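You operate a simulated robot arm through the tools that you are given. There is no shell and no other tool. Be economical: measure what you need, move in short steps, check, and stop when the job is done.

You are at the controls of a simulated robot arm. One attempt, no reset.

JOB
Put things in order on the tub end of the side counter. At the end: the blue bag clip from the tub end of the side counter stands on top of the beige dough lump; the yellow ladle stands where the green ladle stood; the green ladle stands where the brown wooden masher stood; the brown wooden masher from the tub end of the side counter stands where the blue bag clip stood; whatever was shut is shut again. Leave all else as you found it, and nothing knocked over.
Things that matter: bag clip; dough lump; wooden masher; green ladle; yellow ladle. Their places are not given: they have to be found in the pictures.

Only the result counts: the job must be done as asked and must still hold three seconds after the hand-in. Knocking over, shifting, dropping, spilling or breaking anything else fails it.

ROBOT AND FRAMES
A 7-joint arm with a two-finger parallel gripper, fixed in place. Base frame: the origin is at the foot of the arm, x ahead of it, y to its left, z up; the work surface is at about z = 0. Units: m, degrees, N and s.
With the tool pointing down near the work surface it reaches from about 0.24 to 0.62 m from the base axis. Its first joint turns from -66.0 to 66.0 degrees. Payload 2.6 kg.
Tool frame: the origin (TCP) lies between the finger pads and is the grasp point; the fingertips stand 0.03 m ahead of it; z points along the fingers, y is the line along which they close. The gripper opens to 0.094 m. The fingers are 0.028 m wide and 0.01 m thick; the gripper's body (0.05 by 0.096 m) begins 0.055 m behind the TCP.
Orientation is told as [roll, pitch, yaw] about the base's x, y, z axes, in that order, counted from this pose: with the fingers straight down and closing along the base's y, the tool's x points along the base's -x, its y along +y and its z along -z.

CONTROLS
- The arm moves only by the tool arm_command. Its argument "commands" is a list of rows, each an object of numbers (a shift or turn left out is 0, a gripper value left out holds the last): "tx", "ty", "tz": the shift along the base's x, y, z in m; "ax", "ay", "az": the turn, a rotation vector about the base's x, y, z in degrees; "fingers": the finger opening in m, from 0 to 0.094. In form: [{"tx": .., "ty": .., "tz": .., "ax": .., "ay": .., "az": .., "fingers": ..}, ...]. A call has 1 to 20 rows; each row shifts and turns the commanded pose from where the row before left it. A row lasts 0.2 s, in which the tool goes at most 0.05 m and 8.6 degrees; a call with a longer step from one row to the next is refused whole, and so is a gripper value outside its range. Where a pose cannot be reached the arm comes as near as it can. A force on the tool above 40 N (or 10 N above the force at the start of the call, whichever is more), or a blocked arm, ends the call early, and 0.2 s more pass. The fingers move at their own pace (about 0.072 m/s each) and stop on an object; they squeeze with about 40 N. The grip force told is the motor's: it shows also when the fingers shut on nothing. Time passes only in rows, and 0.2 s behind the last, so rows that do not move let the fingers close. It gives the time, the measured TCP pose, the force on the tool (base axes), the opening and the grip force at its end, in the units of the frame above (readings bear some noise), and new pictures: "show" is both (left out), scene, wrist or none.
- Cameras (640 x 400 px; columns grow to the right, rows downward): "scene" is fixed at [0.0188, 0.4179, 0.5724]; the picture's right is [-0.91, -0.41, 0.00], its down [-0.23, 0.51, -0.83] and it looks along [0.34, -0.75, -0.56] (base axes); focal length 372 px, centre (320, 200). "wrist" rides on the gripper at [0.076, 0.014, -0.102] in the tool frame; the picture's right is [-0.18, 0.98, 0.00], its down [-0.75, -0.14, -0.64] and it looks along [-0.63, -0.12, 0.77] (tool axes); focal length 243 px, centre (320, 200).
- locate(camera, pixels): for up to 12 pixels [column, row] of the newest picture of that camera ("zoom" is the newest enlarged one), the place [x, y, z] in the base frame of the surface seen there, good to about 0.002 m, but the place of the scene camera against the robot may be out by one fixed shift of up to 0.012 m in any direction. No time passes.
- close_up(camera, box): a new picture of the part [left, top, right, bottom] of that camera's present view, enlarged. No time passes.
- finish_job(): hands the job in; it is judged then, once.

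Keep the steps short. Do not move on a guess: measure, check each grasp and each placing, and mend mistakes. In all there are 80 turns and 170 pictures (those below and enlarged ones count). Leave the gripper open and the arm clear of the work at the hand-in unless told otherwise, and finish with a single line.

The tools are called as name(argument=value, ...) on one line, values as JSON. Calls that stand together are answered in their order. arm_command: Moves the arm, as the interface text tells. Its arguments: {"type":"object","properties":{"commands":{"type":"array","items":{"type":"object","properties":{"tx":{"type":"number"},"ty":{"type":"number"},"tz":{"type":"number"},"ax":{"type":"number"},"ay":{"type":"number"},"az":{"type":"number"},"fingers":{"type":"number"}}}},"show":{"type":"string","enum":["both","scene","wrist","none"]}},"required":["commands"]} The other tools are called the same way: locate (camera, pixels) gives the place of the surface under pixels of a picture; close_up (camera, box) takes an enlarged picture of a part of a camera's view; finish_job () hands the job in.

At the start:

```text
clock: 0.0
eef_pos: [0.3903, -0.032, 0.2603]
tcp_rot: [0.0, 0.0, 0.0]
wrist_force: [0.1, 0.7, 0.1]
grip_width: 0.0941
grip_force: 0.1
```

scene: 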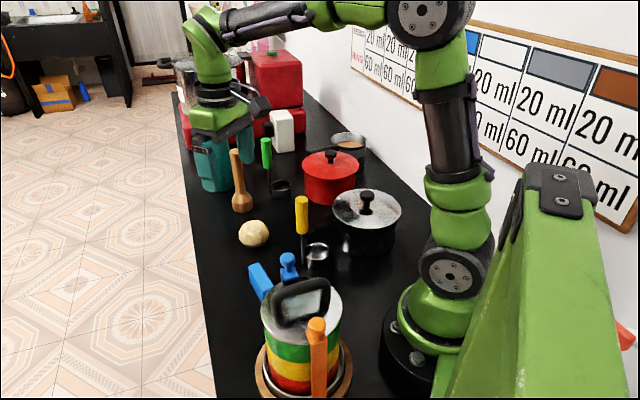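
wrist: 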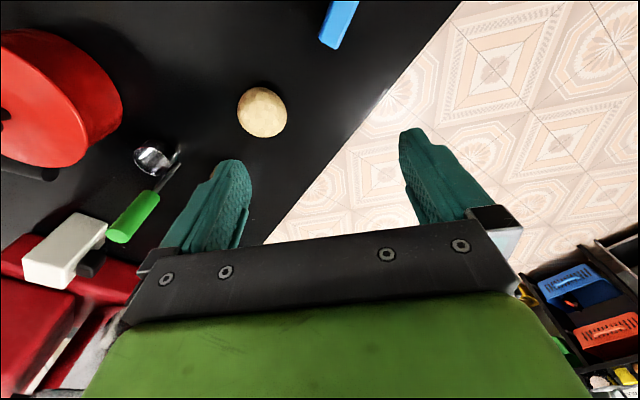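

I start with an enlarged look at the middle of the counter to tell the things apart.

close_up(camera="scene", box=[170, 100, 410, 250])

close_up(camera="scene", box=[210, 230, 400, 400])

```text
2.67 times, centred on (290, 175) of scene
```

zoom: 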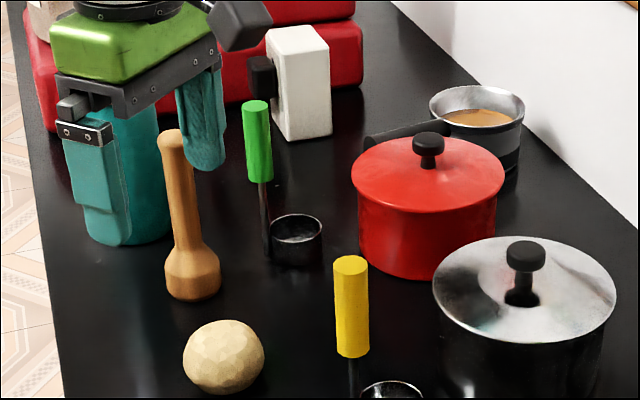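

```text
2.35 times, centred on (305, 315) of scene
```

zoom: 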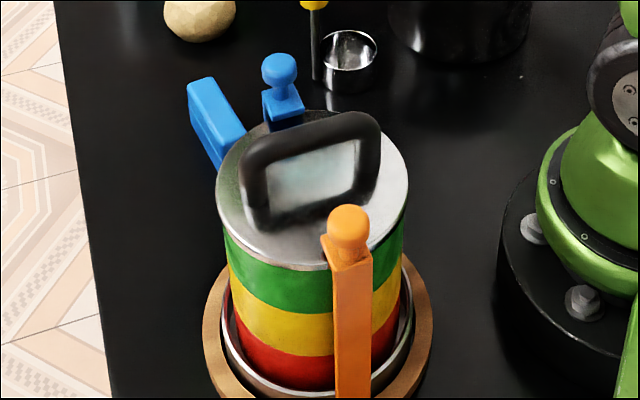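

I measure the visible points: dough, masher, ladles, blue things, canister.

locate(camera="scene", pixels=[[253, 232], [237, 155], [242, 205], [266, 145], [281, 188], [302, 200], [317, 253], [258, 268], [266, 288], [288, 258], [290, 274], [300, 300]])

locate(camera="wrist", pixels=[[262, 112], [338, 25], [155, 160], [120, 238], [170, 170], [200, 40], [330, 45], [350, 5]])

arm_command(commands=[{"tx": -0.03, "tz": 0.03}, {"tx": -0.03, "tz": 0.03}, {"tx": -0.03, "tz": 0.03}, {"tx": -0.02, "tz": 0.02}])

```text
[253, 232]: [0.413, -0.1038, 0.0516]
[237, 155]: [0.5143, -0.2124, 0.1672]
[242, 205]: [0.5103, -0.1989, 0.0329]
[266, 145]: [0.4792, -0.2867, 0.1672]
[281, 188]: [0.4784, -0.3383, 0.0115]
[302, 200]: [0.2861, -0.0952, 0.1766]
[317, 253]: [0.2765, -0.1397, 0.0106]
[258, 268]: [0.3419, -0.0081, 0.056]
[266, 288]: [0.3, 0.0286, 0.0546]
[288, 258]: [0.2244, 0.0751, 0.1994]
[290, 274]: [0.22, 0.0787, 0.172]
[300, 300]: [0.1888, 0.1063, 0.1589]
```

```text
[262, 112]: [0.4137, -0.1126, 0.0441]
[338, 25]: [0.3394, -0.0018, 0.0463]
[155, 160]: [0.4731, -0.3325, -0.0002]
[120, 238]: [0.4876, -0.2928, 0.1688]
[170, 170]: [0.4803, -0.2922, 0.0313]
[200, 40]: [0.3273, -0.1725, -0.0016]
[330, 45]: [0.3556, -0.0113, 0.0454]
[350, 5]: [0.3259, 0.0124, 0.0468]
```

```text
clock: 1.0
eef_pos: [0.2808, -0.0302, 0.3712]
tcp_rot: [0.0, 0.2, 0.0]
wrist_force: [-0.3, -0.1, 0.6]
grip_width: 0.0942
grip_force: 0.0
```

scene: 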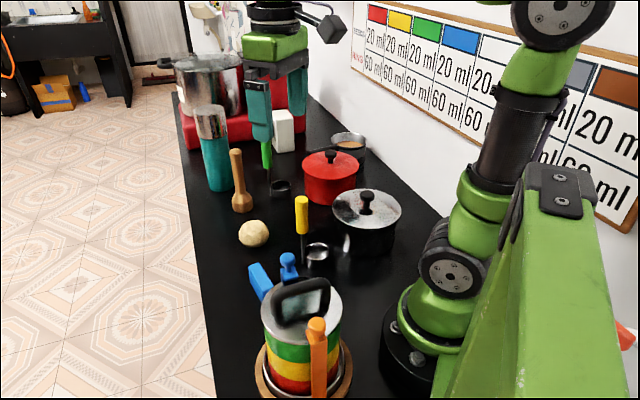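
wrist: 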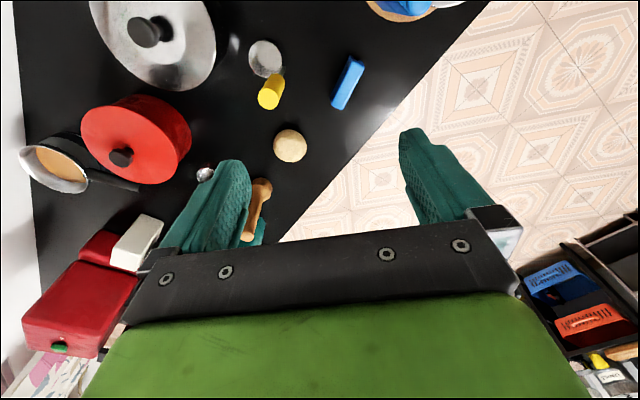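

The view from higher up shows the clip, dough, ladle tops and masher. I enlarge it around the clip and move up/back for a wider look.

close_up(camera="wrist", box=[220, 0, 420, 170])

arm_command(commands=[{"tx": -0.02, "ty": 0.02, "tz": 0.02, "ay": 8}, {"tx": 0.0, "ty": 0.02, "tz": 0.0, "ay": 8}, {"tx": 0.0, "ty": 0.02, "tz": 0.0, "ay": 8}])

```text
2.35 times, centred on (320, 85) of wrist
```

zoom: 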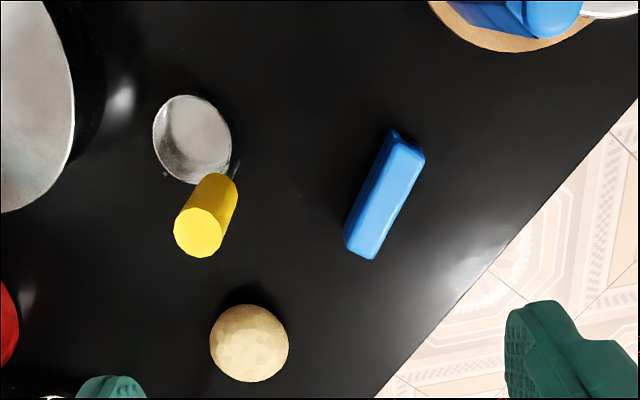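

```text
clock: 1.8
eef_pos: [0.2621, 0.029, 0.3917]
tcp_rot: [0.0, 24.0, 0.1]
wrist_force: [-0.3, 0.0, -0.5]
grip_width: 0.0941
grip_force: 0.1
```

scene: 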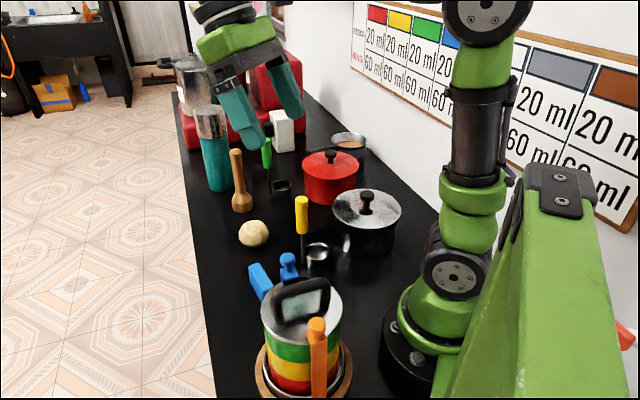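
wrist: 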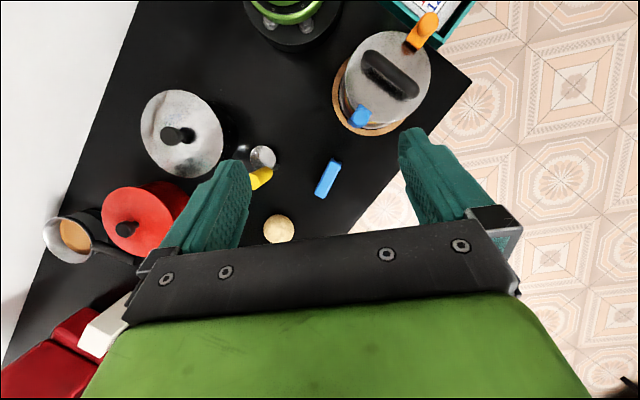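

I enlarge the present wrist view around clip, dough and yellow ladle to measure.

close_up(camera="wrist", box=[240, 135, 360, 250])

```text
3.48 times, centred on (300, 192) of wrist
```

zoom: 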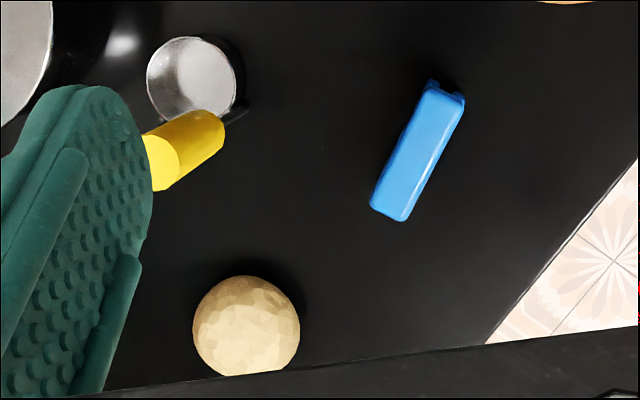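

locate(camera="zoom", pixels=[[430, 88], [462, 98], [376, 203], [402, 216], [418, 152], [247, 310], [200, 320], [296, 325], [250, 370], [155, 80], [235, 85], [190, 42]])

locate(camera="zoom", pixels=[[433, 80], [460, 93], [238, 118], [195, 80], [160, 165], [215, 120], [380, 212], [248, 340], [500, 250], [247, 290]])

close_up(camera="scene", box=[230, 180, 350, 300])

```text
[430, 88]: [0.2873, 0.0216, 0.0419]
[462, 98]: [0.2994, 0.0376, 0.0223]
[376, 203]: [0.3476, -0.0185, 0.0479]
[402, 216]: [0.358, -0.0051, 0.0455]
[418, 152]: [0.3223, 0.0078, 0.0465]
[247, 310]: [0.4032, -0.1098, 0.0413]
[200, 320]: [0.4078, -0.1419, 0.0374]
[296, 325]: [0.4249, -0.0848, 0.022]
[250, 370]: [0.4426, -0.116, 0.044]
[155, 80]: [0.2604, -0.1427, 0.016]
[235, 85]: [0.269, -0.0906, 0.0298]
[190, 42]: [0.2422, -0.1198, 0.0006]
```

```text
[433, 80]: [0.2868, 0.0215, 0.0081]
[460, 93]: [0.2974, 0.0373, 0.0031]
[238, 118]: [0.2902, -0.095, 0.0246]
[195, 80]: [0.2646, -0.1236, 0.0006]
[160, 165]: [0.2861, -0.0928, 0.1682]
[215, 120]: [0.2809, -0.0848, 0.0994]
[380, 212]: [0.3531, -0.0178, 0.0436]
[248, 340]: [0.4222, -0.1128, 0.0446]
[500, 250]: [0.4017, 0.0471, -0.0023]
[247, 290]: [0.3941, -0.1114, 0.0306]
```

```text
3.33 times, centred on (290, 240) of scene
```

zoom: 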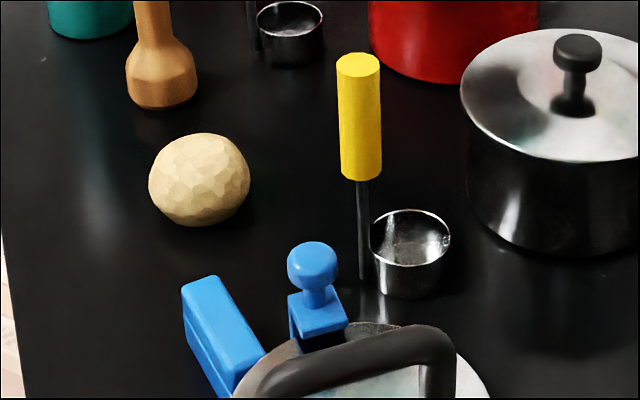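

I check how close the canister with its blue latch stands to the clip (the wrist camera body must clear it).

locate(camera="wrist", pixels=[[361, 117], [368, 128], [345, 105], [390, 80], [430, 60], [380, 128], [340, 110], [178, 135], [222, 140], [190, 178]])

close_up(camera="scene", box=[170, 0, 350, 150])

close_up(camera="wrist", box=[320, 0, 480, 140])

```text
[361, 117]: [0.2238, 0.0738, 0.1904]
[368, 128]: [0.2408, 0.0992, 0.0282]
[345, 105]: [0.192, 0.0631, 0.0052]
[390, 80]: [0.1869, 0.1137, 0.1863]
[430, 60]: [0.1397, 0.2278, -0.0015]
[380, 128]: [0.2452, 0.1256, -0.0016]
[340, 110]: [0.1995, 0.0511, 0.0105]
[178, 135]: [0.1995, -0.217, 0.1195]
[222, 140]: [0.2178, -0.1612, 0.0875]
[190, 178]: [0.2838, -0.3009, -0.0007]
```

```text
2.67 times, centred on (260, 75) of scene
```

zoom: 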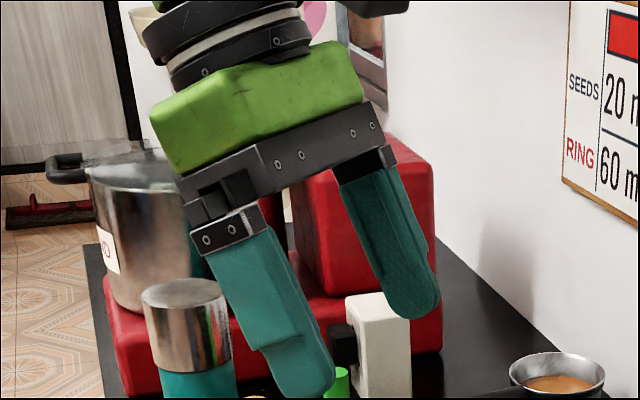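

```text
2.86 times, centred on (400, 70) of wrist
```

zoom: 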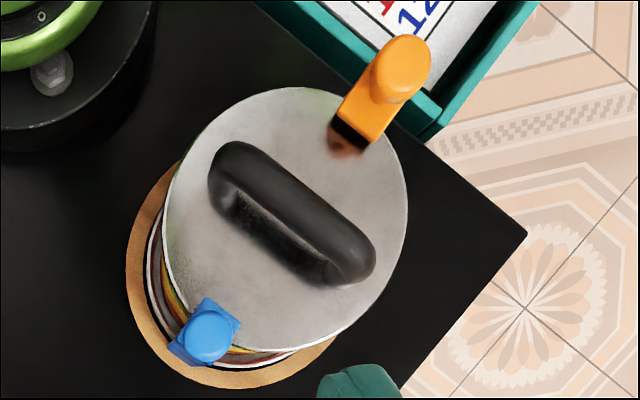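

The camera would come near the latch at yaw −33°, so I will grip the clip with the hand turned the other way. First I go over masher and green ladle to measure them.

arm_command(commands=[{"tx": 0.02, "ty": -0.035}, {"tx": 0.02, "ty": -0.035}, {"tx": 0.02, "ty": -0.035}, {"tx": 0.02, "ty": -0.035}, {"tx": 0.02, "ty": -0.035}, {"tx": 0.02, "ty": -0.035}, {"tx": 0.02, "ty": -0.035}, {"tx": 0.01, "ty": -0.025}])

```text
clock: 3.6
eef_pos: [0.3342, -0.1423, 0.3761]
tcp_rot: [-0.1, 23.7, 0.2]
wrist_force: [0.5, -0.8, 0.1]
grip_width: 0.0942
grip_force: 0.0
out of reach, approached as far as the arm can: row 2, 3, 4, 5, 6, 7, 8
```

scene: 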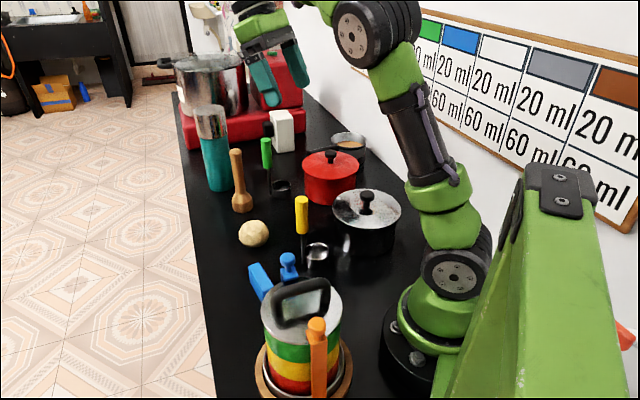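
wrist: 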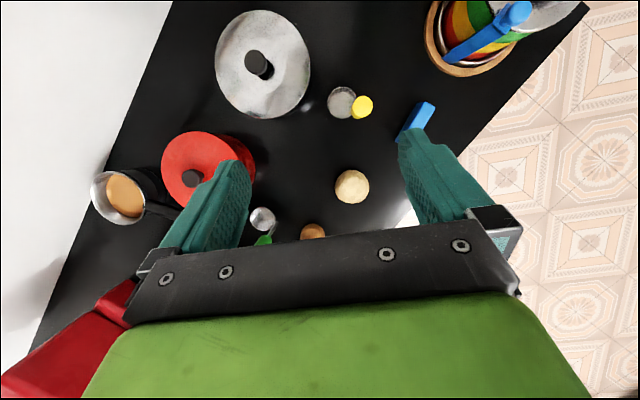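

The far tilt is out of reach; I undo the tilt here, which brings masher and green ladle into view.

arm_command(commands=[{"ay": -8, "tz": -0.01}, {"ay": -8, "tz": -0.01}, {"ay": -8, "tz": -0.01}, {}])

```text
clock: 4.6
eef_pos: [0.3347, -0.1421, 0.345]
tcp_rot: [0.1, 0.0, 0.0]
wrist_force: [0.0, -0.2, 1.1]
grip_width: 0.094
grip_force: 0.0
```

scene: 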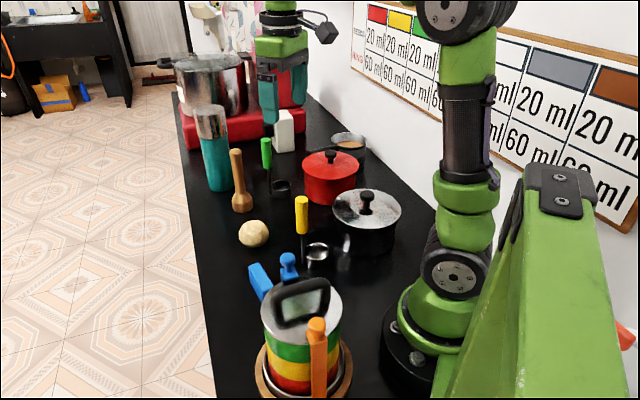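
wrist: 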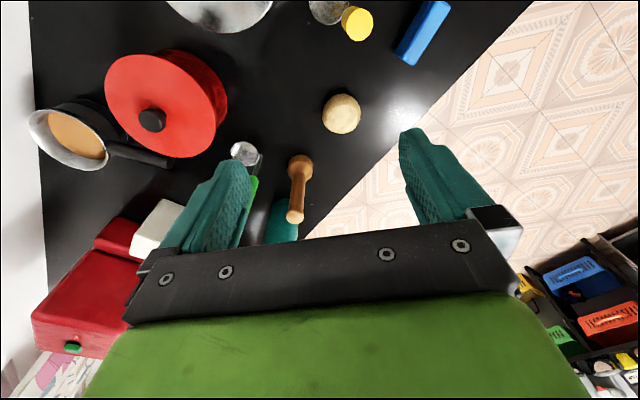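

Now a bit to the right (−y) so that the green ladle appears between the fingers.

arm_command(commands=[{"ty": -0.04, "tx": 0.01}, {"ty": -0.04, "tx": 0.01}, {"ty": -0.02, "tx": 0.01}, {}])

close_up(camera="wrist", box=[200, 80, 420, 240])

```text
clock: 5.6
eef_pos: [0.366, -0.2436, 0.3452]
tcp_rot: [0.1, 0.0, 0.0]
wrist_force: [-0.5, -0.6, 0.4]
grip_width: 0.0941
grip_force: 0.0
```

scene: 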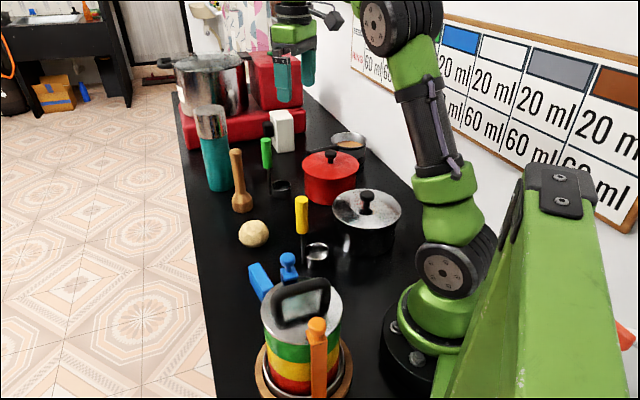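
wrist: 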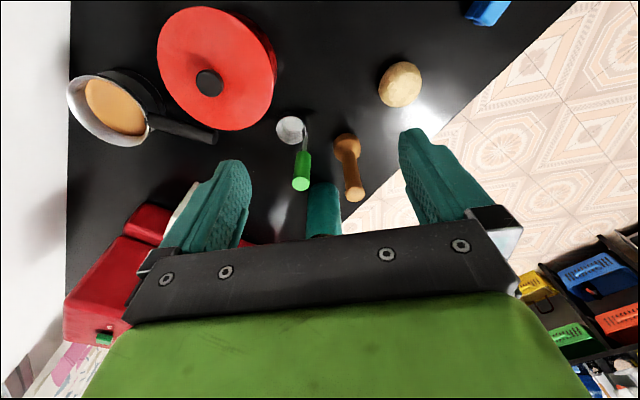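

```text
2.50 times, centred on (310, 160) of wrist
```

zoom: 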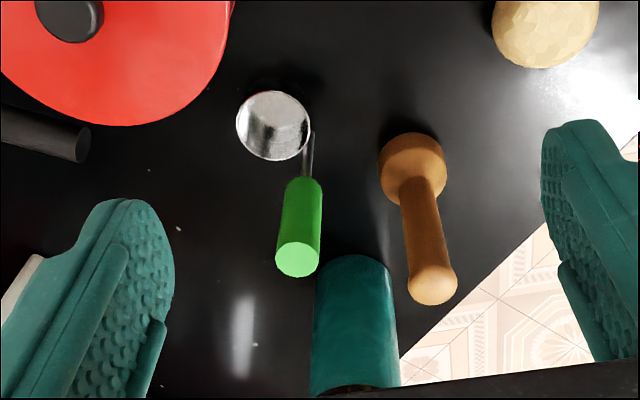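

locate(camera="zoom", pixels=[[297, 258], [300, 185], [302, 220], [240, 125], [309, 122], [265, 92], [290, 157], [255, 115], [432, 285], [412, 155], [383, 160], [444, 165]])

locate(camera="zoom", pixels=[[418, 200], [425, 240], [405, 137], [330, 270], [380, 265], [355, 300], [273, 158], [310, 150], [280, 130], [435, 270], [355, 258], [60, 140]])

locate(camera="scene", pixels=[[302, 198], [266, 139], [236, 152], [310, 246], [329, 251], [318, 262], [271, 186], [291, 188], [281, 197], [242, 211], [233, 206], [251, 206]])

```text
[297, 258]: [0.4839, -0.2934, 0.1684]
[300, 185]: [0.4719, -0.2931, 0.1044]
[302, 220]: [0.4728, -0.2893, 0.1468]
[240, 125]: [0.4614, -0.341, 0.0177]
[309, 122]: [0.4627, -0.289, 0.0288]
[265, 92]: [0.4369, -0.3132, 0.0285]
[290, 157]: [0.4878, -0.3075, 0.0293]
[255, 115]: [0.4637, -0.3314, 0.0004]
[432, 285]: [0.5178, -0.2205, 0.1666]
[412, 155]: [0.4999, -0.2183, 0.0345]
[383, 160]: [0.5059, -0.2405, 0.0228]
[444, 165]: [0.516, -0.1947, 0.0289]
```

```text
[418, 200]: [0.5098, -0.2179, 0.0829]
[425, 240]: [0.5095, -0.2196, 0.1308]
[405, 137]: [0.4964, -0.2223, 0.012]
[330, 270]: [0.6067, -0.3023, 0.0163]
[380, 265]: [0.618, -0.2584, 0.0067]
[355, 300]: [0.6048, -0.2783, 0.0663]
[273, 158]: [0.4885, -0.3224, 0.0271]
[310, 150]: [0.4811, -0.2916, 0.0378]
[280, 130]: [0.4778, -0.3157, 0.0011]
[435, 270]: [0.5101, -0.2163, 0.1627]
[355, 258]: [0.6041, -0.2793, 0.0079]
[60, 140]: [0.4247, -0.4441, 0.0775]
```

```text
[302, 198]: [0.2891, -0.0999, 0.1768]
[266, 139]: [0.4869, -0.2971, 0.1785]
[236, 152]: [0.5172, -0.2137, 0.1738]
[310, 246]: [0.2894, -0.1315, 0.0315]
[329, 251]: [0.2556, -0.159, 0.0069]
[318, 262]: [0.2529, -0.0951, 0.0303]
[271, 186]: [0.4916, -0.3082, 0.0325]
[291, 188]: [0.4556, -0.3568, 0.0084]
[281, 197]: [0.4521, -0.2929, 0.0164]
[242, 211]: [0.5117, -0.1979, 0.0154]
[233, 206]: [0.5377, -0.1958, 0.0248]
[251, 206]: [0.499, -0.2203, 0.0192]
```

Measured: green handle axis ≈ (0.484, −0.292), its cup centre ≈ (0.463, −0.316); masher axis ≈ (0.520, −0.219); clip centre ≈ (0.322, 0.008), long axis at −33°. Next a near-overhead look at the dough.

arm_command(commands=[{"tx": -0.02, "ty": 0.045, "tz": -0.01, "ay": 8}, {"tx": -0.02, "ty": 0.045, "tz": -0.01, "ay": 8}, {"ty": 0.04, "tz": -0.01, "ay": 8}, {"ty": 0.015, "tz": -0.01}, {}], show="wrist")

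close_up(camera="wrist", box=[230, 60, 430, 240])

```text
refused: row 1 steps farther than a row can; nothing moved
```

```text
2.22 times, centred on (330, 150) of wrist
```

zoom: 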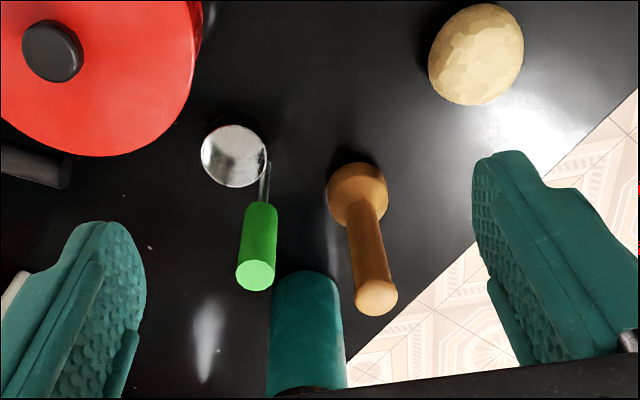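

A row was over 0.05 m; I repeat it with shorter rows.

arm_command(commands=[{"tx": -0.015, "ty": 0.035, "tz": -0.01, "ay": 8}, {"tx": -0.015, "ty": 0.035, "tz": -0.01, "ay": 8}, {"tx": -0.01, "ty": 0.035, "tz": -0.01, "ay": 8}, {"ty": 0.03, "tz": -0.01}, {}], show="wrist")

close_up(camera="wrist", box=[230, 60, 430, 240])

```text
clock: 6.8
eef_pos: [0.3246, -0.1074, 0.3062]
tcp_rot: [-0.1, 24.0, 0.1]
wrist_force: [0.1, -0.1, -0.5]
grip_width: 0.094
grip_force: 0.1
```

wrist: 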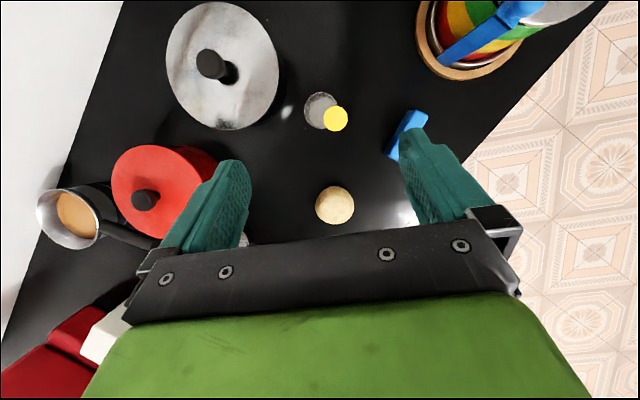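

```text
2.22 times, centred on (330, 150) of wrist
```

zoom: 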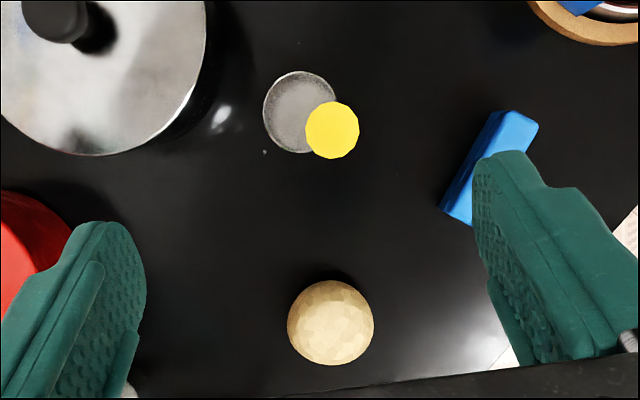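

locate(camera="zoom", pixels=[[331, 320], [331, 335], [291, 322], [371, 322], [331, 283], [331, 361], [331, 350], [331, 305], [310, 325], [352, 325], [332, 130], [300, 110]])

locate(camera="zoom", pixels=[[266, 110], [300, 73], [332, 98], [280, 90], [295, 151], [527, 114], [444, 205], [470, 160], [300, 300], [360, 345], [331, 312], [331, 342]])

```text
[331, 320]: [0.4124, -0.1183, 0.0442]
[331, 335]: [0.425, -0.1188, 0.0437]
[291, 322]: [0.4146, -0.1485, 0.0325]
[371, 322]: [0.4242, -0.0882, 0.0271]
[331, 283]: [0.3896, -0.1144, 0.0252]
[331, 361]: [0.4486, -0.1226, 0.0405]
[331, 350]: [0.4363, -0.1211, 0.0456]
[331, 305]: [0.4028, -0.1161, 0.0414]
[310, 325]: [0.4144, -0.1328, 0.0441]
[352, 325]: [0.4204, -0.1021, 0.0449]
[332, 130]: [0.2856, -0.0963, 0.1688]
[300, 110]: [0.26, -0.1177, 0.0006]
```

```text
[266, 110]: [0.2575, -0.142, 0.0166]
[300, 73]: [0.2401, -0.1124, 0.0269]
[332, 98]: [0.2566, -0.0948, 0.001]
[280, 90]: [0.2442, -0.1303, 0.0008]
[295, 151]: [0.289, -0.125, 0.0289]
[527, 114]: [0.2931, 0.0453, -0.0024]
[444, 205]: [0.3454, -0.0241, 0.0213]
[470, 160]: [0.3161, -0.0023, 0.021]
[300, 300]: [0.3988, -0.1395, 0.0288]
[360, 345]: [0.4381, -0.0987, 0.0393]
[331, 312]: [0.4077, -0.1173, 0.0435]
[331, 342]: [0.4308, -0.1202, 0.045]
```

The dough has a flattish top at z≈0.0445 centred ≈ (0.420, −0.118); yellow handle axis ≈ (0.286, −0.096). I level the hand, go over the clip high up, and test turning to yaw +147°.

arm_command(commands=[{"ay": -8, "ty": 0.035}, {"ay": -8, "ty": 0.04}, {"ay": -8, "ty": 0.04}, {"az": 8.5}, {"az": 8.5}, {"az": 8.5}, {"az": 8.5}, {"az": 8.5}, {"az": 8.5}, {"az": 8.5}, {"az": 8.5}, {"az": 8.5}, {"az": 8.5}, {"az": 8.5}, {"az": 8.5}, {"az": 8.5}, {"az": 8.5}, {"az": 8.5}, {"az": 8.5}, {"az": 8.5}])

```text
clock: 11.0
eef_pos: [0.325, 0.0076, 0.3059]
tcp_rot: [0.0, 0.0, 144.7]
wrist_force: [0.3, 0.2, -0.3]
grip_width: 0.0941
grip_force: 0.0
```

scene: 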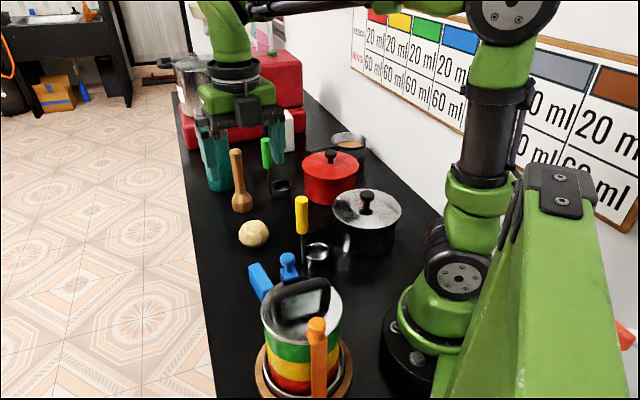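
wrist: 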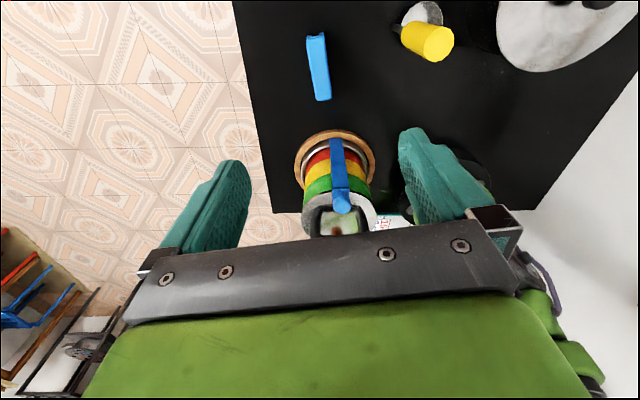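

The turn works. I measure the clip once more from this side.

close_up(camera="wrist", box=[260, 10, 380, 120])

```text
3.64 times, centred on (320, 65) of wrist
```

zoom: 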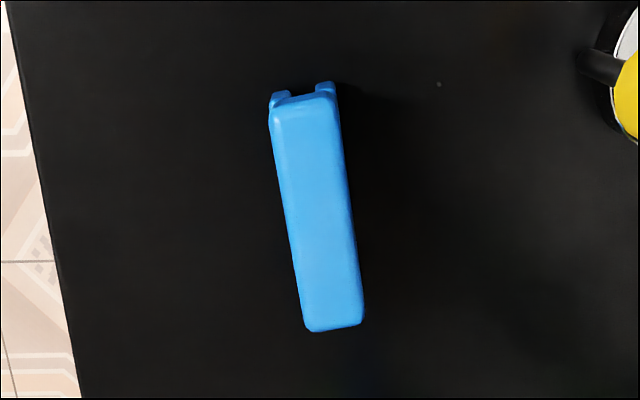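

locate(camera="zoom", pixels=[[274, 110], [334, 104], [306, 318], [362, 312], [316, 210], [290, 215], [348, 208], [280, 98], [328, 88], [304, 105], [334, 318], [300, 160]])

```text
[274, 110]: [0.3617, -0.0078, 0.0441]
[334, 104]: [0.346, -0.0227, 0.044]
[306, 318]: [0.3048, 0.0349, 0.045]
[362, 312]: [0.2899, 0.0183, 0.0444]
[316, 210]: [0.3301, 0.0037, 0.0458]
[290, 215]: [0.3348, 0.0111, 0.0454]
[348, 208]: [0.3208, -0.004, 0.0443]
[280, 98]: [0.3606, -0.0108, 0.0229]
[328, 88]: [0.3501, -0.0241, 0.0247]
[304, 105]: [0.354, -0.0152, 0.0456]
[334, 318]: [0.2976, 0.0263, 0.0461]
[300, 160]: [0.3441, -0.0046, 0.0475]
```

The hand is already aligned: clip centre ≈ (0.325, 0.007), axis ≈ −36°. I go down to TCP z≈0.047.

arm_command(commands=[{"tz": -0.04}, {"tz": -0.04}, {"tz": -0.04}, {"tz": -0.04}, {"tz": -0.035}, {"tz": -0.03}, {"tz": -0.02}, {"tz": -0.014}, {}])

```text
clock: 13.0
eef_pos: [0.3249, 0.0068, 0.047]
tcp_rot: [0.0, 0.0, 144.5]
wrist_force: [-0.1, -0.6, -1.0]
grip_width: 0.094
grip_force: 0.0
```

scene: 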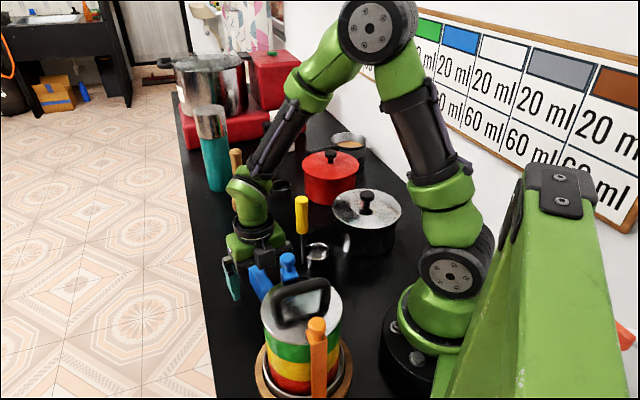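
wrist: 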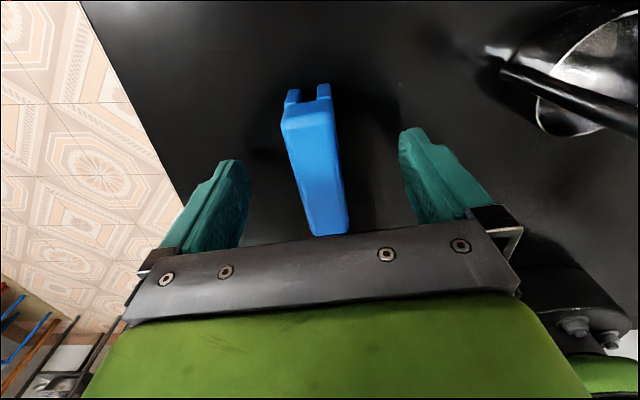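

The clip stands midway between the fingers. Closing.

arm_command(commands=[{"fingers": 0.0}, {"fingers": 0.0}, {"fingers": 0.0}, {"fingers": 0.0}], show="wrist")

```text
clock: 14.0
eef_pos: [0.327, 0.0067, 0.0467]
tcp_rot: [0.1, 0.0, 144.5]
wrist_force: [0.1, 0.0, -0.4]
grip_width: 0.0281
grip_force: 39.7
```

wrist: 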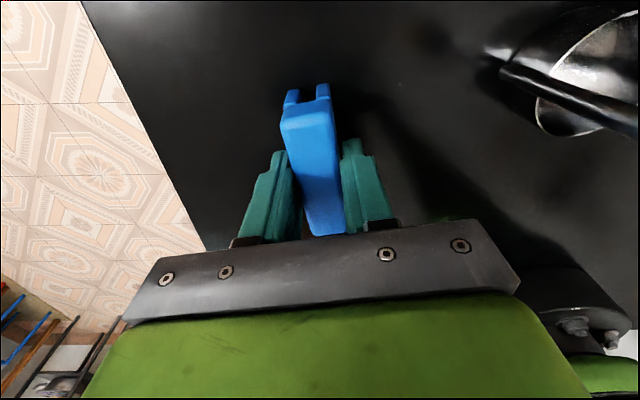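

Gripped at 28 mm, 39.7 N. I lift and check, then travel over the dough.

arm_command(commands=[{"tz": 0.03}, {"tz": 0.04}, {"tz": 0.04}, {"tx": 0.023, "ty": -0.031}, {"tx": 0.023, "ty": -0.031}, {"tx": 0.023, "ty": -0.031}, {"tx": 0.024, "ty": -0.032}, {}])

```text
clock: 15.8
eef_pos: [0.4166, -0.1177, 0.1573]
tcp_rot: [0.0, 0.0, 144.6]
wrist_force: [0.3, 0.2, -0.7]
grip_width: 0.0282
grip_force: 39.8
```

scene: 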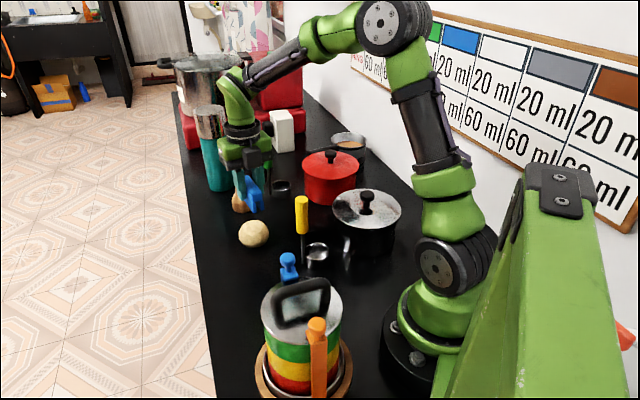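
wrist: 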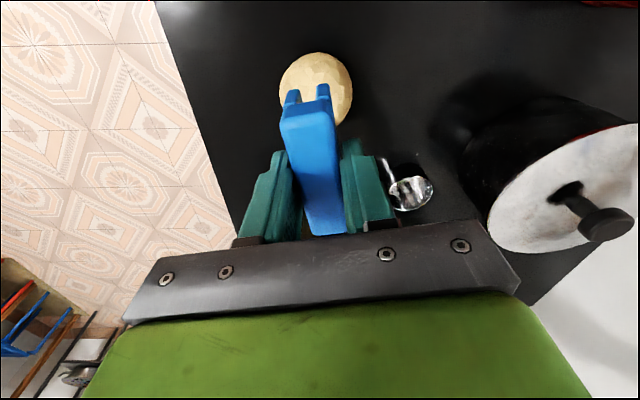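

Held well, upright. I lower towards the dough top, then in small steps.

arm_command(commands=[{"tx": 0.004, "tz": -0.03}, {"tz": -0.025}, {"tz": -0.007}, {}])

close_up(camera="scene", box=[190, 150, 330, 260])

```text
clock: 16.8
eef_pos: [0.423, -0.1173, 0.0948]
tcp_rot: [0.0, 0.0, 144.4]
wrist_force: [0.2, 0.4, -0.5]
grip_width: 0.0283
grip_force: 40.3
```

scene: 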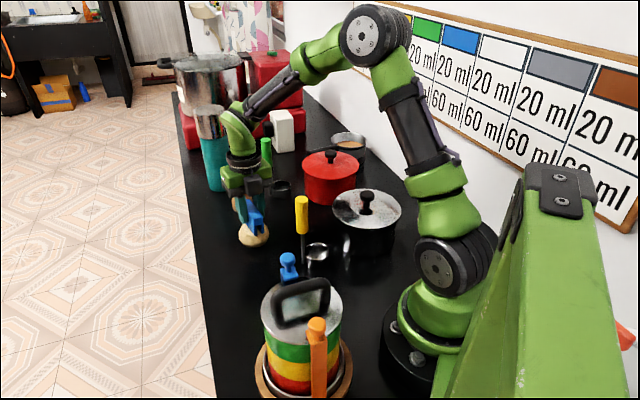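
wrist: 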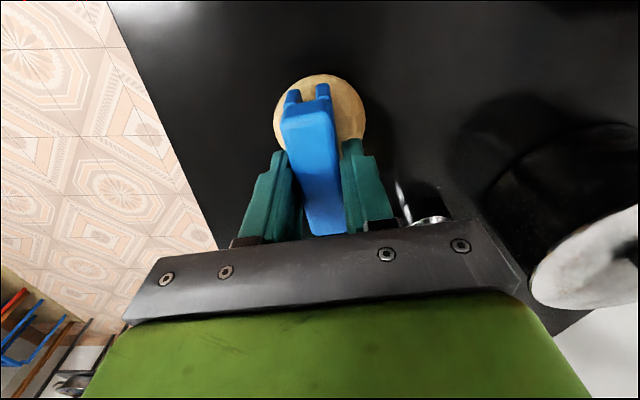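

```text
3.64 times, centred on (260, 205) of scene
```

zoom: 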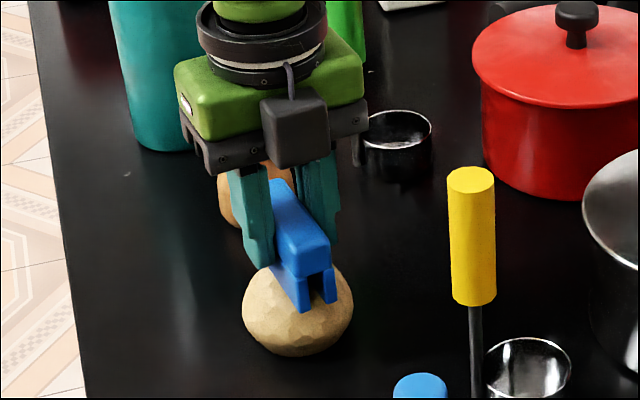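

Now down slowly, watching the force for contact.

arm_command(commands=[{"tx": -0.002, "tz": -0.001}, {"tz": -0.001}, {"tz": -0.001}, {"tz": -0.001}], show="none")

```text
clock: 17.8
eef_pos: [0.4201, -0.1173, 0.0896]
tcp_rot: [0.0, -0.1, 144.6]
wrist_force: [-0.1, -0.5, 1.5]
grip_width: 0.0282
grip_force: 40.2
```

arm_command(commands=[{"tz": -0.0015}, {"tz": -0.0015}, {}], show="none")

```text
clock: 18.6
eef_pos: [0.42, -0.1177, 0.0884]
tcp_rot: [0.0, 0.0, 144.4]
wrist_force: [0.2, -0.7, 2.5]
grip_width: 0.0283
grip_force: 39.8
```

The upward force starts to grow (2.5 N): contact begins. One more small step.

arm_command(commands=[{"tz": -0.001}, {}])

close_up(camera="scene", box=[220, 180, 300, 260])

```text
clock: 19.2
eef_pos: [0.4205, -0.1179, 0.0863]
tcp_rot: [-0.1, 0.1, 144.4]
wrist_force: [-0.3, 0.2, 2.1]
grip_width: 0.0282
grip_force: 40.1
```

scene: 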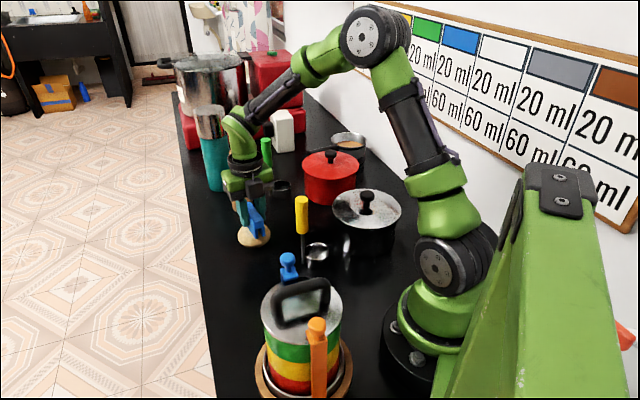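
wrist: 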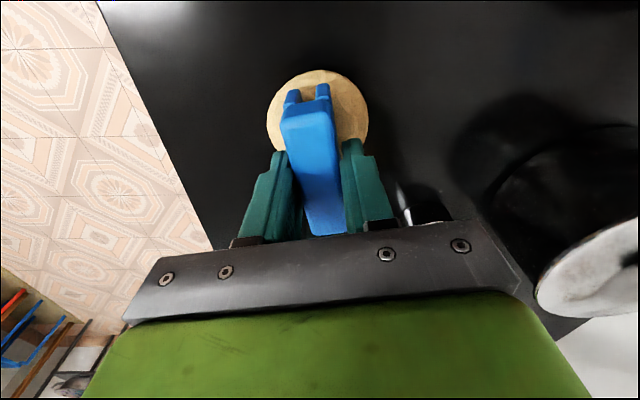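

```text
5.00 times, centred on (260, 220) of scene
```

zoom: 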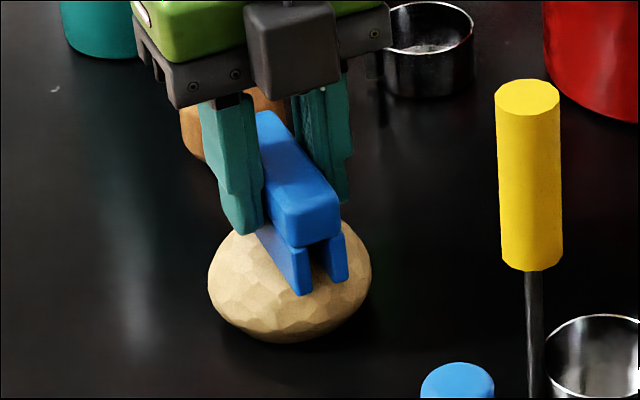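

The dough is soft and yields a little. I raise by 3 mm to take the press away and read the force.

arm_command(commands=[{"tz": 0.0015}, {"tz": 0.0015}, {}], show="none")

close_up(camera="scene", box=[220, 180, 300, 260])

```text
clock: 20.0
eef_pos: [0.4199, -0.1178, 0.0897]
tcp_rot: [0.0, 0.1, 144.5]
wrist_force: [-0.1, 0.2, -0.3]
grip_width: 0.0283
grip_force: 40.3
```

```text
5.00 times, centred on (260, 220) of scene
```

zoom: 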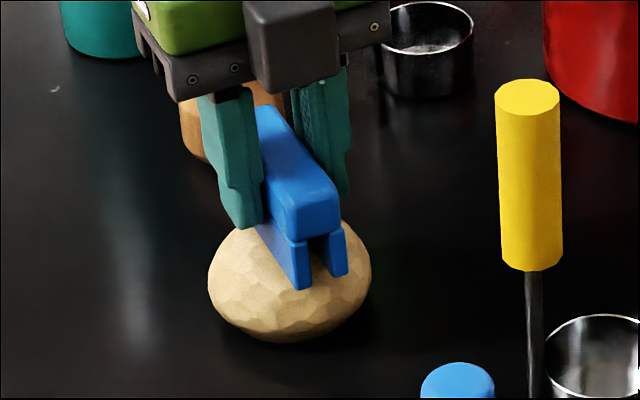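

The dough keeps its shape; the clip now hangs about 2–3 mm above it. I lower 2 mm and open gently.

arm_command(commands=[{"tz": -0.0012}, {"tz": -0.0013}, {}], show="none")

arm_command(commands=[{"fingers": 0.031}, {"fingers": 0.034}, {"fingers": 0.038}, {"fingers": 0.045}, {"fingers": 0.055}])

close_up(camera="scene", box=[220, 180, 300, 260])

```text
clock: 20.8
eef_pos: [0.4207, -0.1187, 0.088]
tcp_rot: [0.0, -0.1, 144.5]
wrist_force: [0.9, 1.6, -0.1]
grip_width: 0.0282
grip_force: 40.2
```

```text
clock: 22.0
eef_pos: [0.421, -0.1176, 0.0869]
tcp_rot: [0.0, -0.1, 144.5]
wrist_force: [0.2, 0.2, 0.2]
grip_width: 0.0548
grip_force: 0.0
```

scene: 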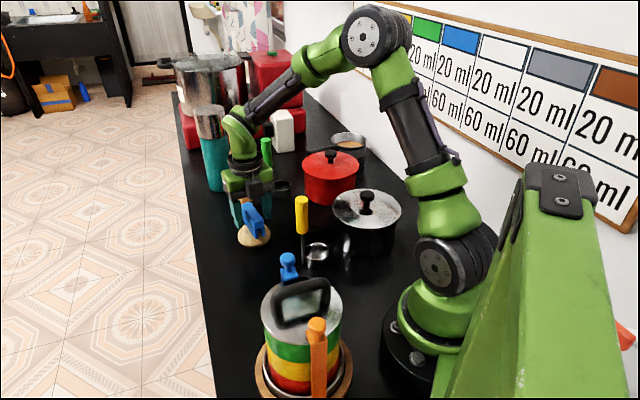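
wrist: 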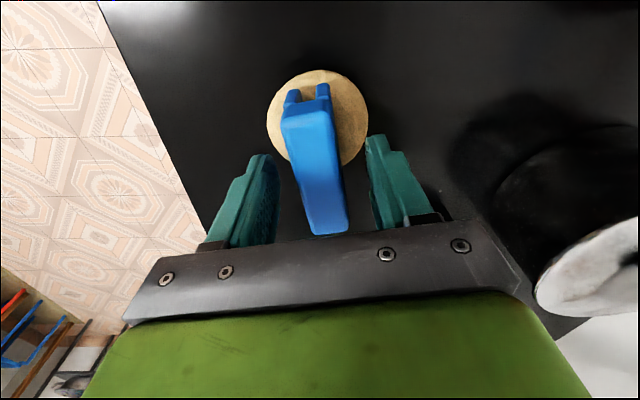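

```text
5.00 times, centred on (260, 220) of scene
```

zoom: 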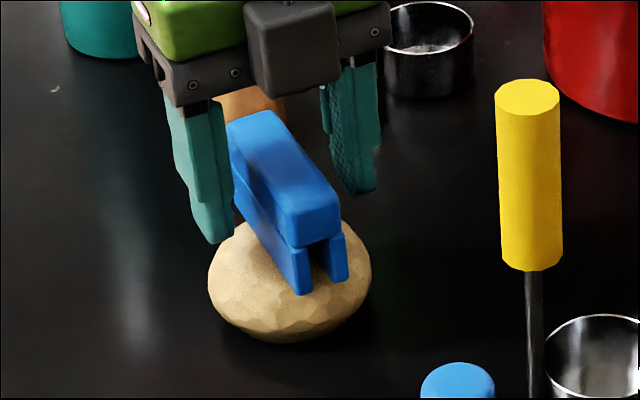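

The clip stands on the dough. I go straight up, then turn back to yaw 0.

arm_command(commands=[{"tz": 0.015}, {"tz": 0.03}, {"tz": 0.04}, {"tz": 0.04}, {"tz": 0.045}, {"tz": 0.02}, {}])

arm_command(commands=[{"az": -8.5}, {"az": -8.5}, {"az": -8.5}, {"az": -8.5}, {"az": -8.5}, {"az": -8.5}, {"az": -8.5}, {"az": -8.5}, {"az": -8.5}, {"az": -8.5}, {"az": -8.5}, {"az": -8.5}, {"az": -8.5}, {"az": -8.5}, {"az": -8.5}, {"az": -8.5}, {"az": -8.5}, {}], show="scene")

```text
clock: 23.6
eef_pos: [0.4201, -0.1185, 0.2781]
tcp_rot: [0.0, -0.1, 144.6]
wrist_force: [-0.5, 0.5, -0.5]
grip_width: 0.055
grip_force: 0.1
```

scene: 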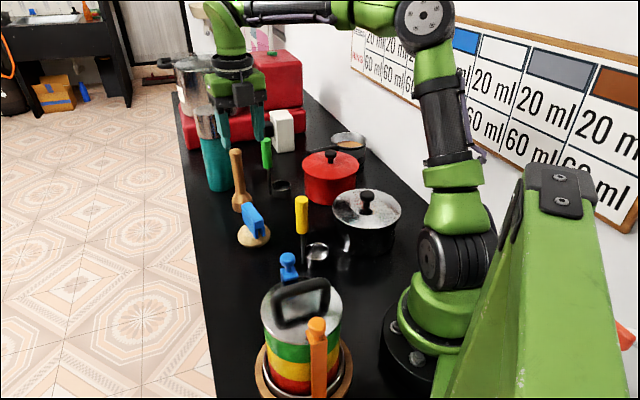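
wrist: 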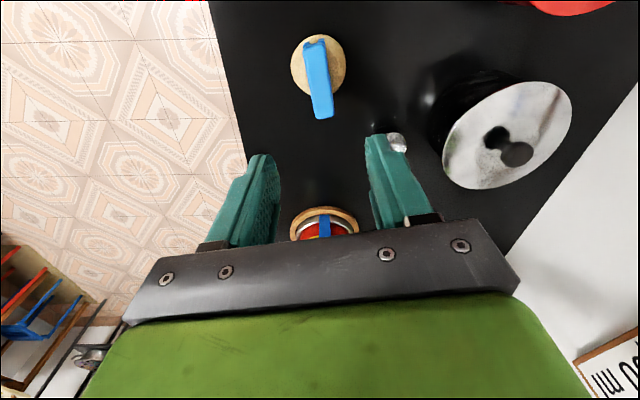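

```text
clock: 27.4
eef_pos: [0.4208, -0.1185, 0.2769]
tcp_rot: [-0.1, 0.0, -0.2]
wrist_force: [-0.8, -0.2, 0.3]
grip_width: 0.055
grip_force: 0.1
```

scene: 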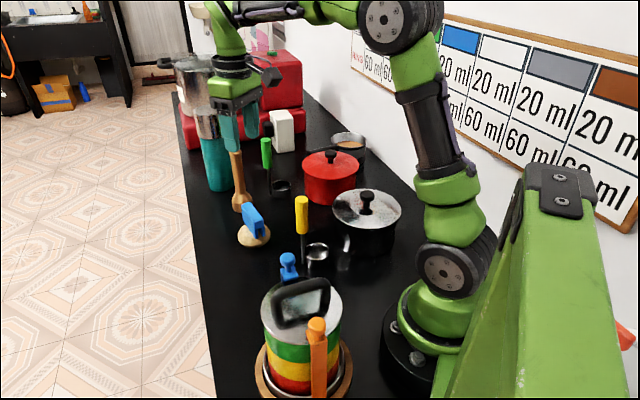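

I check the tumbler's place and height before going to the masher.

locate(camera="scene", pixels=[[212, 108], [205, 125], [222, 132], [225, 165], [212, 185], [236, 152], [190, 75], [285, 128]])

close_up(camera="scene", box=[170, 60, 310, 250])

```text
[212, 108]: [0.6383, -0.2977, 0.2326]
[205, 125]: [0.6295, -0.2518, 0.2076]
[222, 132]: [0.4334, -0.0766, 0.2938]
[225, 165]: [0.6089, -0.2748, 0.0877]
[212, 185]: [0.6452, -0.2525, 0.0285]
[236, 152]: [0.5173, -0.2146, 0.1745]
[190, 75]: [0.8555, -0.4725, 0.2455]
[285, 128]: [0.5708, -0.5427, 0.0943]
```

```text
2.11 times, centred on (240, 155) of scene
```

zoom: 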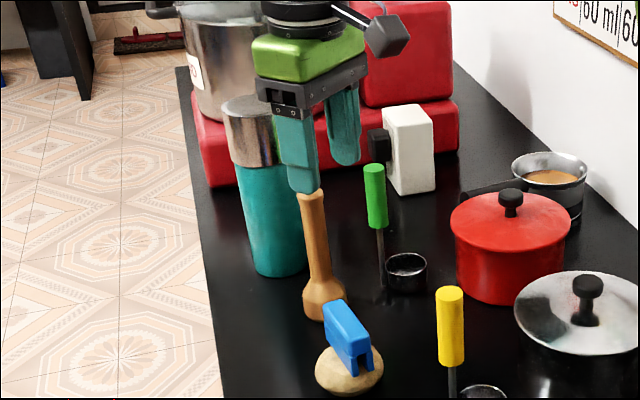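

Tumbler is clear (x ≥ 0.605). I move above the masher at TCP z≈0.23 and look.

arm_command(commands=[{"tx": 0.025, "ty": -0.025, "fingers": 0.07}, {"tx": 0.025, "ty": -0.025}, {"tx": 0.025, "ty": -0.025}, {"tx": 0.0235, "ty": -0.0255}, {"tz": -0.02}, {"tz": -0.02}, {}])

close_up(camera="wrist", box=[230, 100, 410, 240])

```text
clock: 29.0
eef_pos: [0.5191, -0.2181, 0.237]
tcp_rot: [0.0, 0.0, 0.0]
wrist_force: [-0.1, -0.2, -0.3]
grip_width: 0.07
grip_force: 0.2
```

scene: 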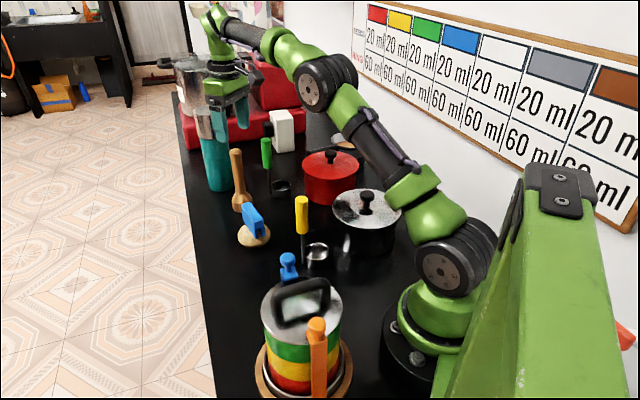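
wrist: 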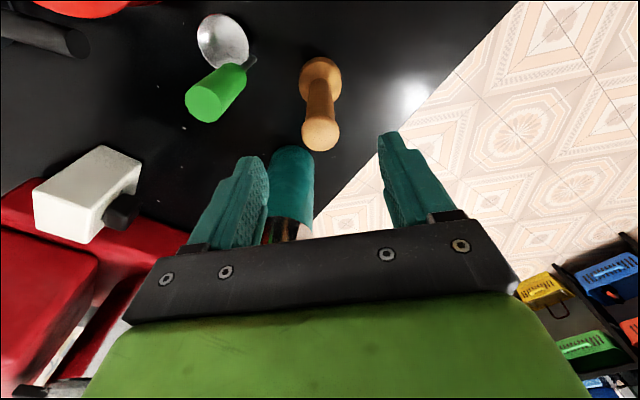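

```text
2.86 times, centred on (320, 170) of wrist
```

zoom: 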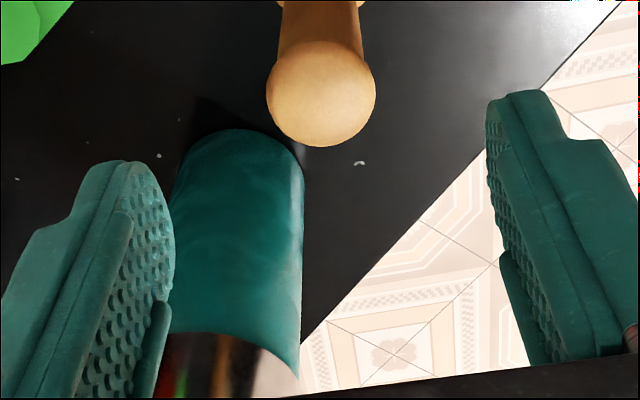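

locate(camera="zoom", pixels=[[321, 80], [321, 110], [275, 90], [368, 90], [321, 60], [320, 30], [321, 140]])

locate(camera="wrist", pixels=[[204, 103], [320, 70], [302, 80], [338, 80], [318, 60], [222, 40], [240, 80]])

```text
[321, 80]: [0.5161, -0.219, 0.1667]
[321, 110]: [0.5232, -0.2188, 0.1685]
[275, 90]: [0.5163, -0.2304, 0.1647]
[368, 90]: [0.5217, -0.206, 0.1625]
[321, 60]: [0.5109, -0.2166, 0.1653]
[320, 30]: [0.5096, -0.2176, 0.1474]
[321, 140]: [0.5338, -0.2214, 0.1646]
```

```text
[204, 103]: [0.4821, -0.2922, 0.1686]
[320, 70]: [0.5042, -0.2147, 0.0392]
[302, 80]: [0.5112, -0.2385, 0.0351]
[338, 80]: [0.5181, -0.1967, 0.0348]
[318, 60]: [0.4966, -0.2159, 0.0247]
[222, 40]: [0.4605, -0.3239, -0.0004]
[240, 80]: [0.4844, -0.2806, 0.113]
```

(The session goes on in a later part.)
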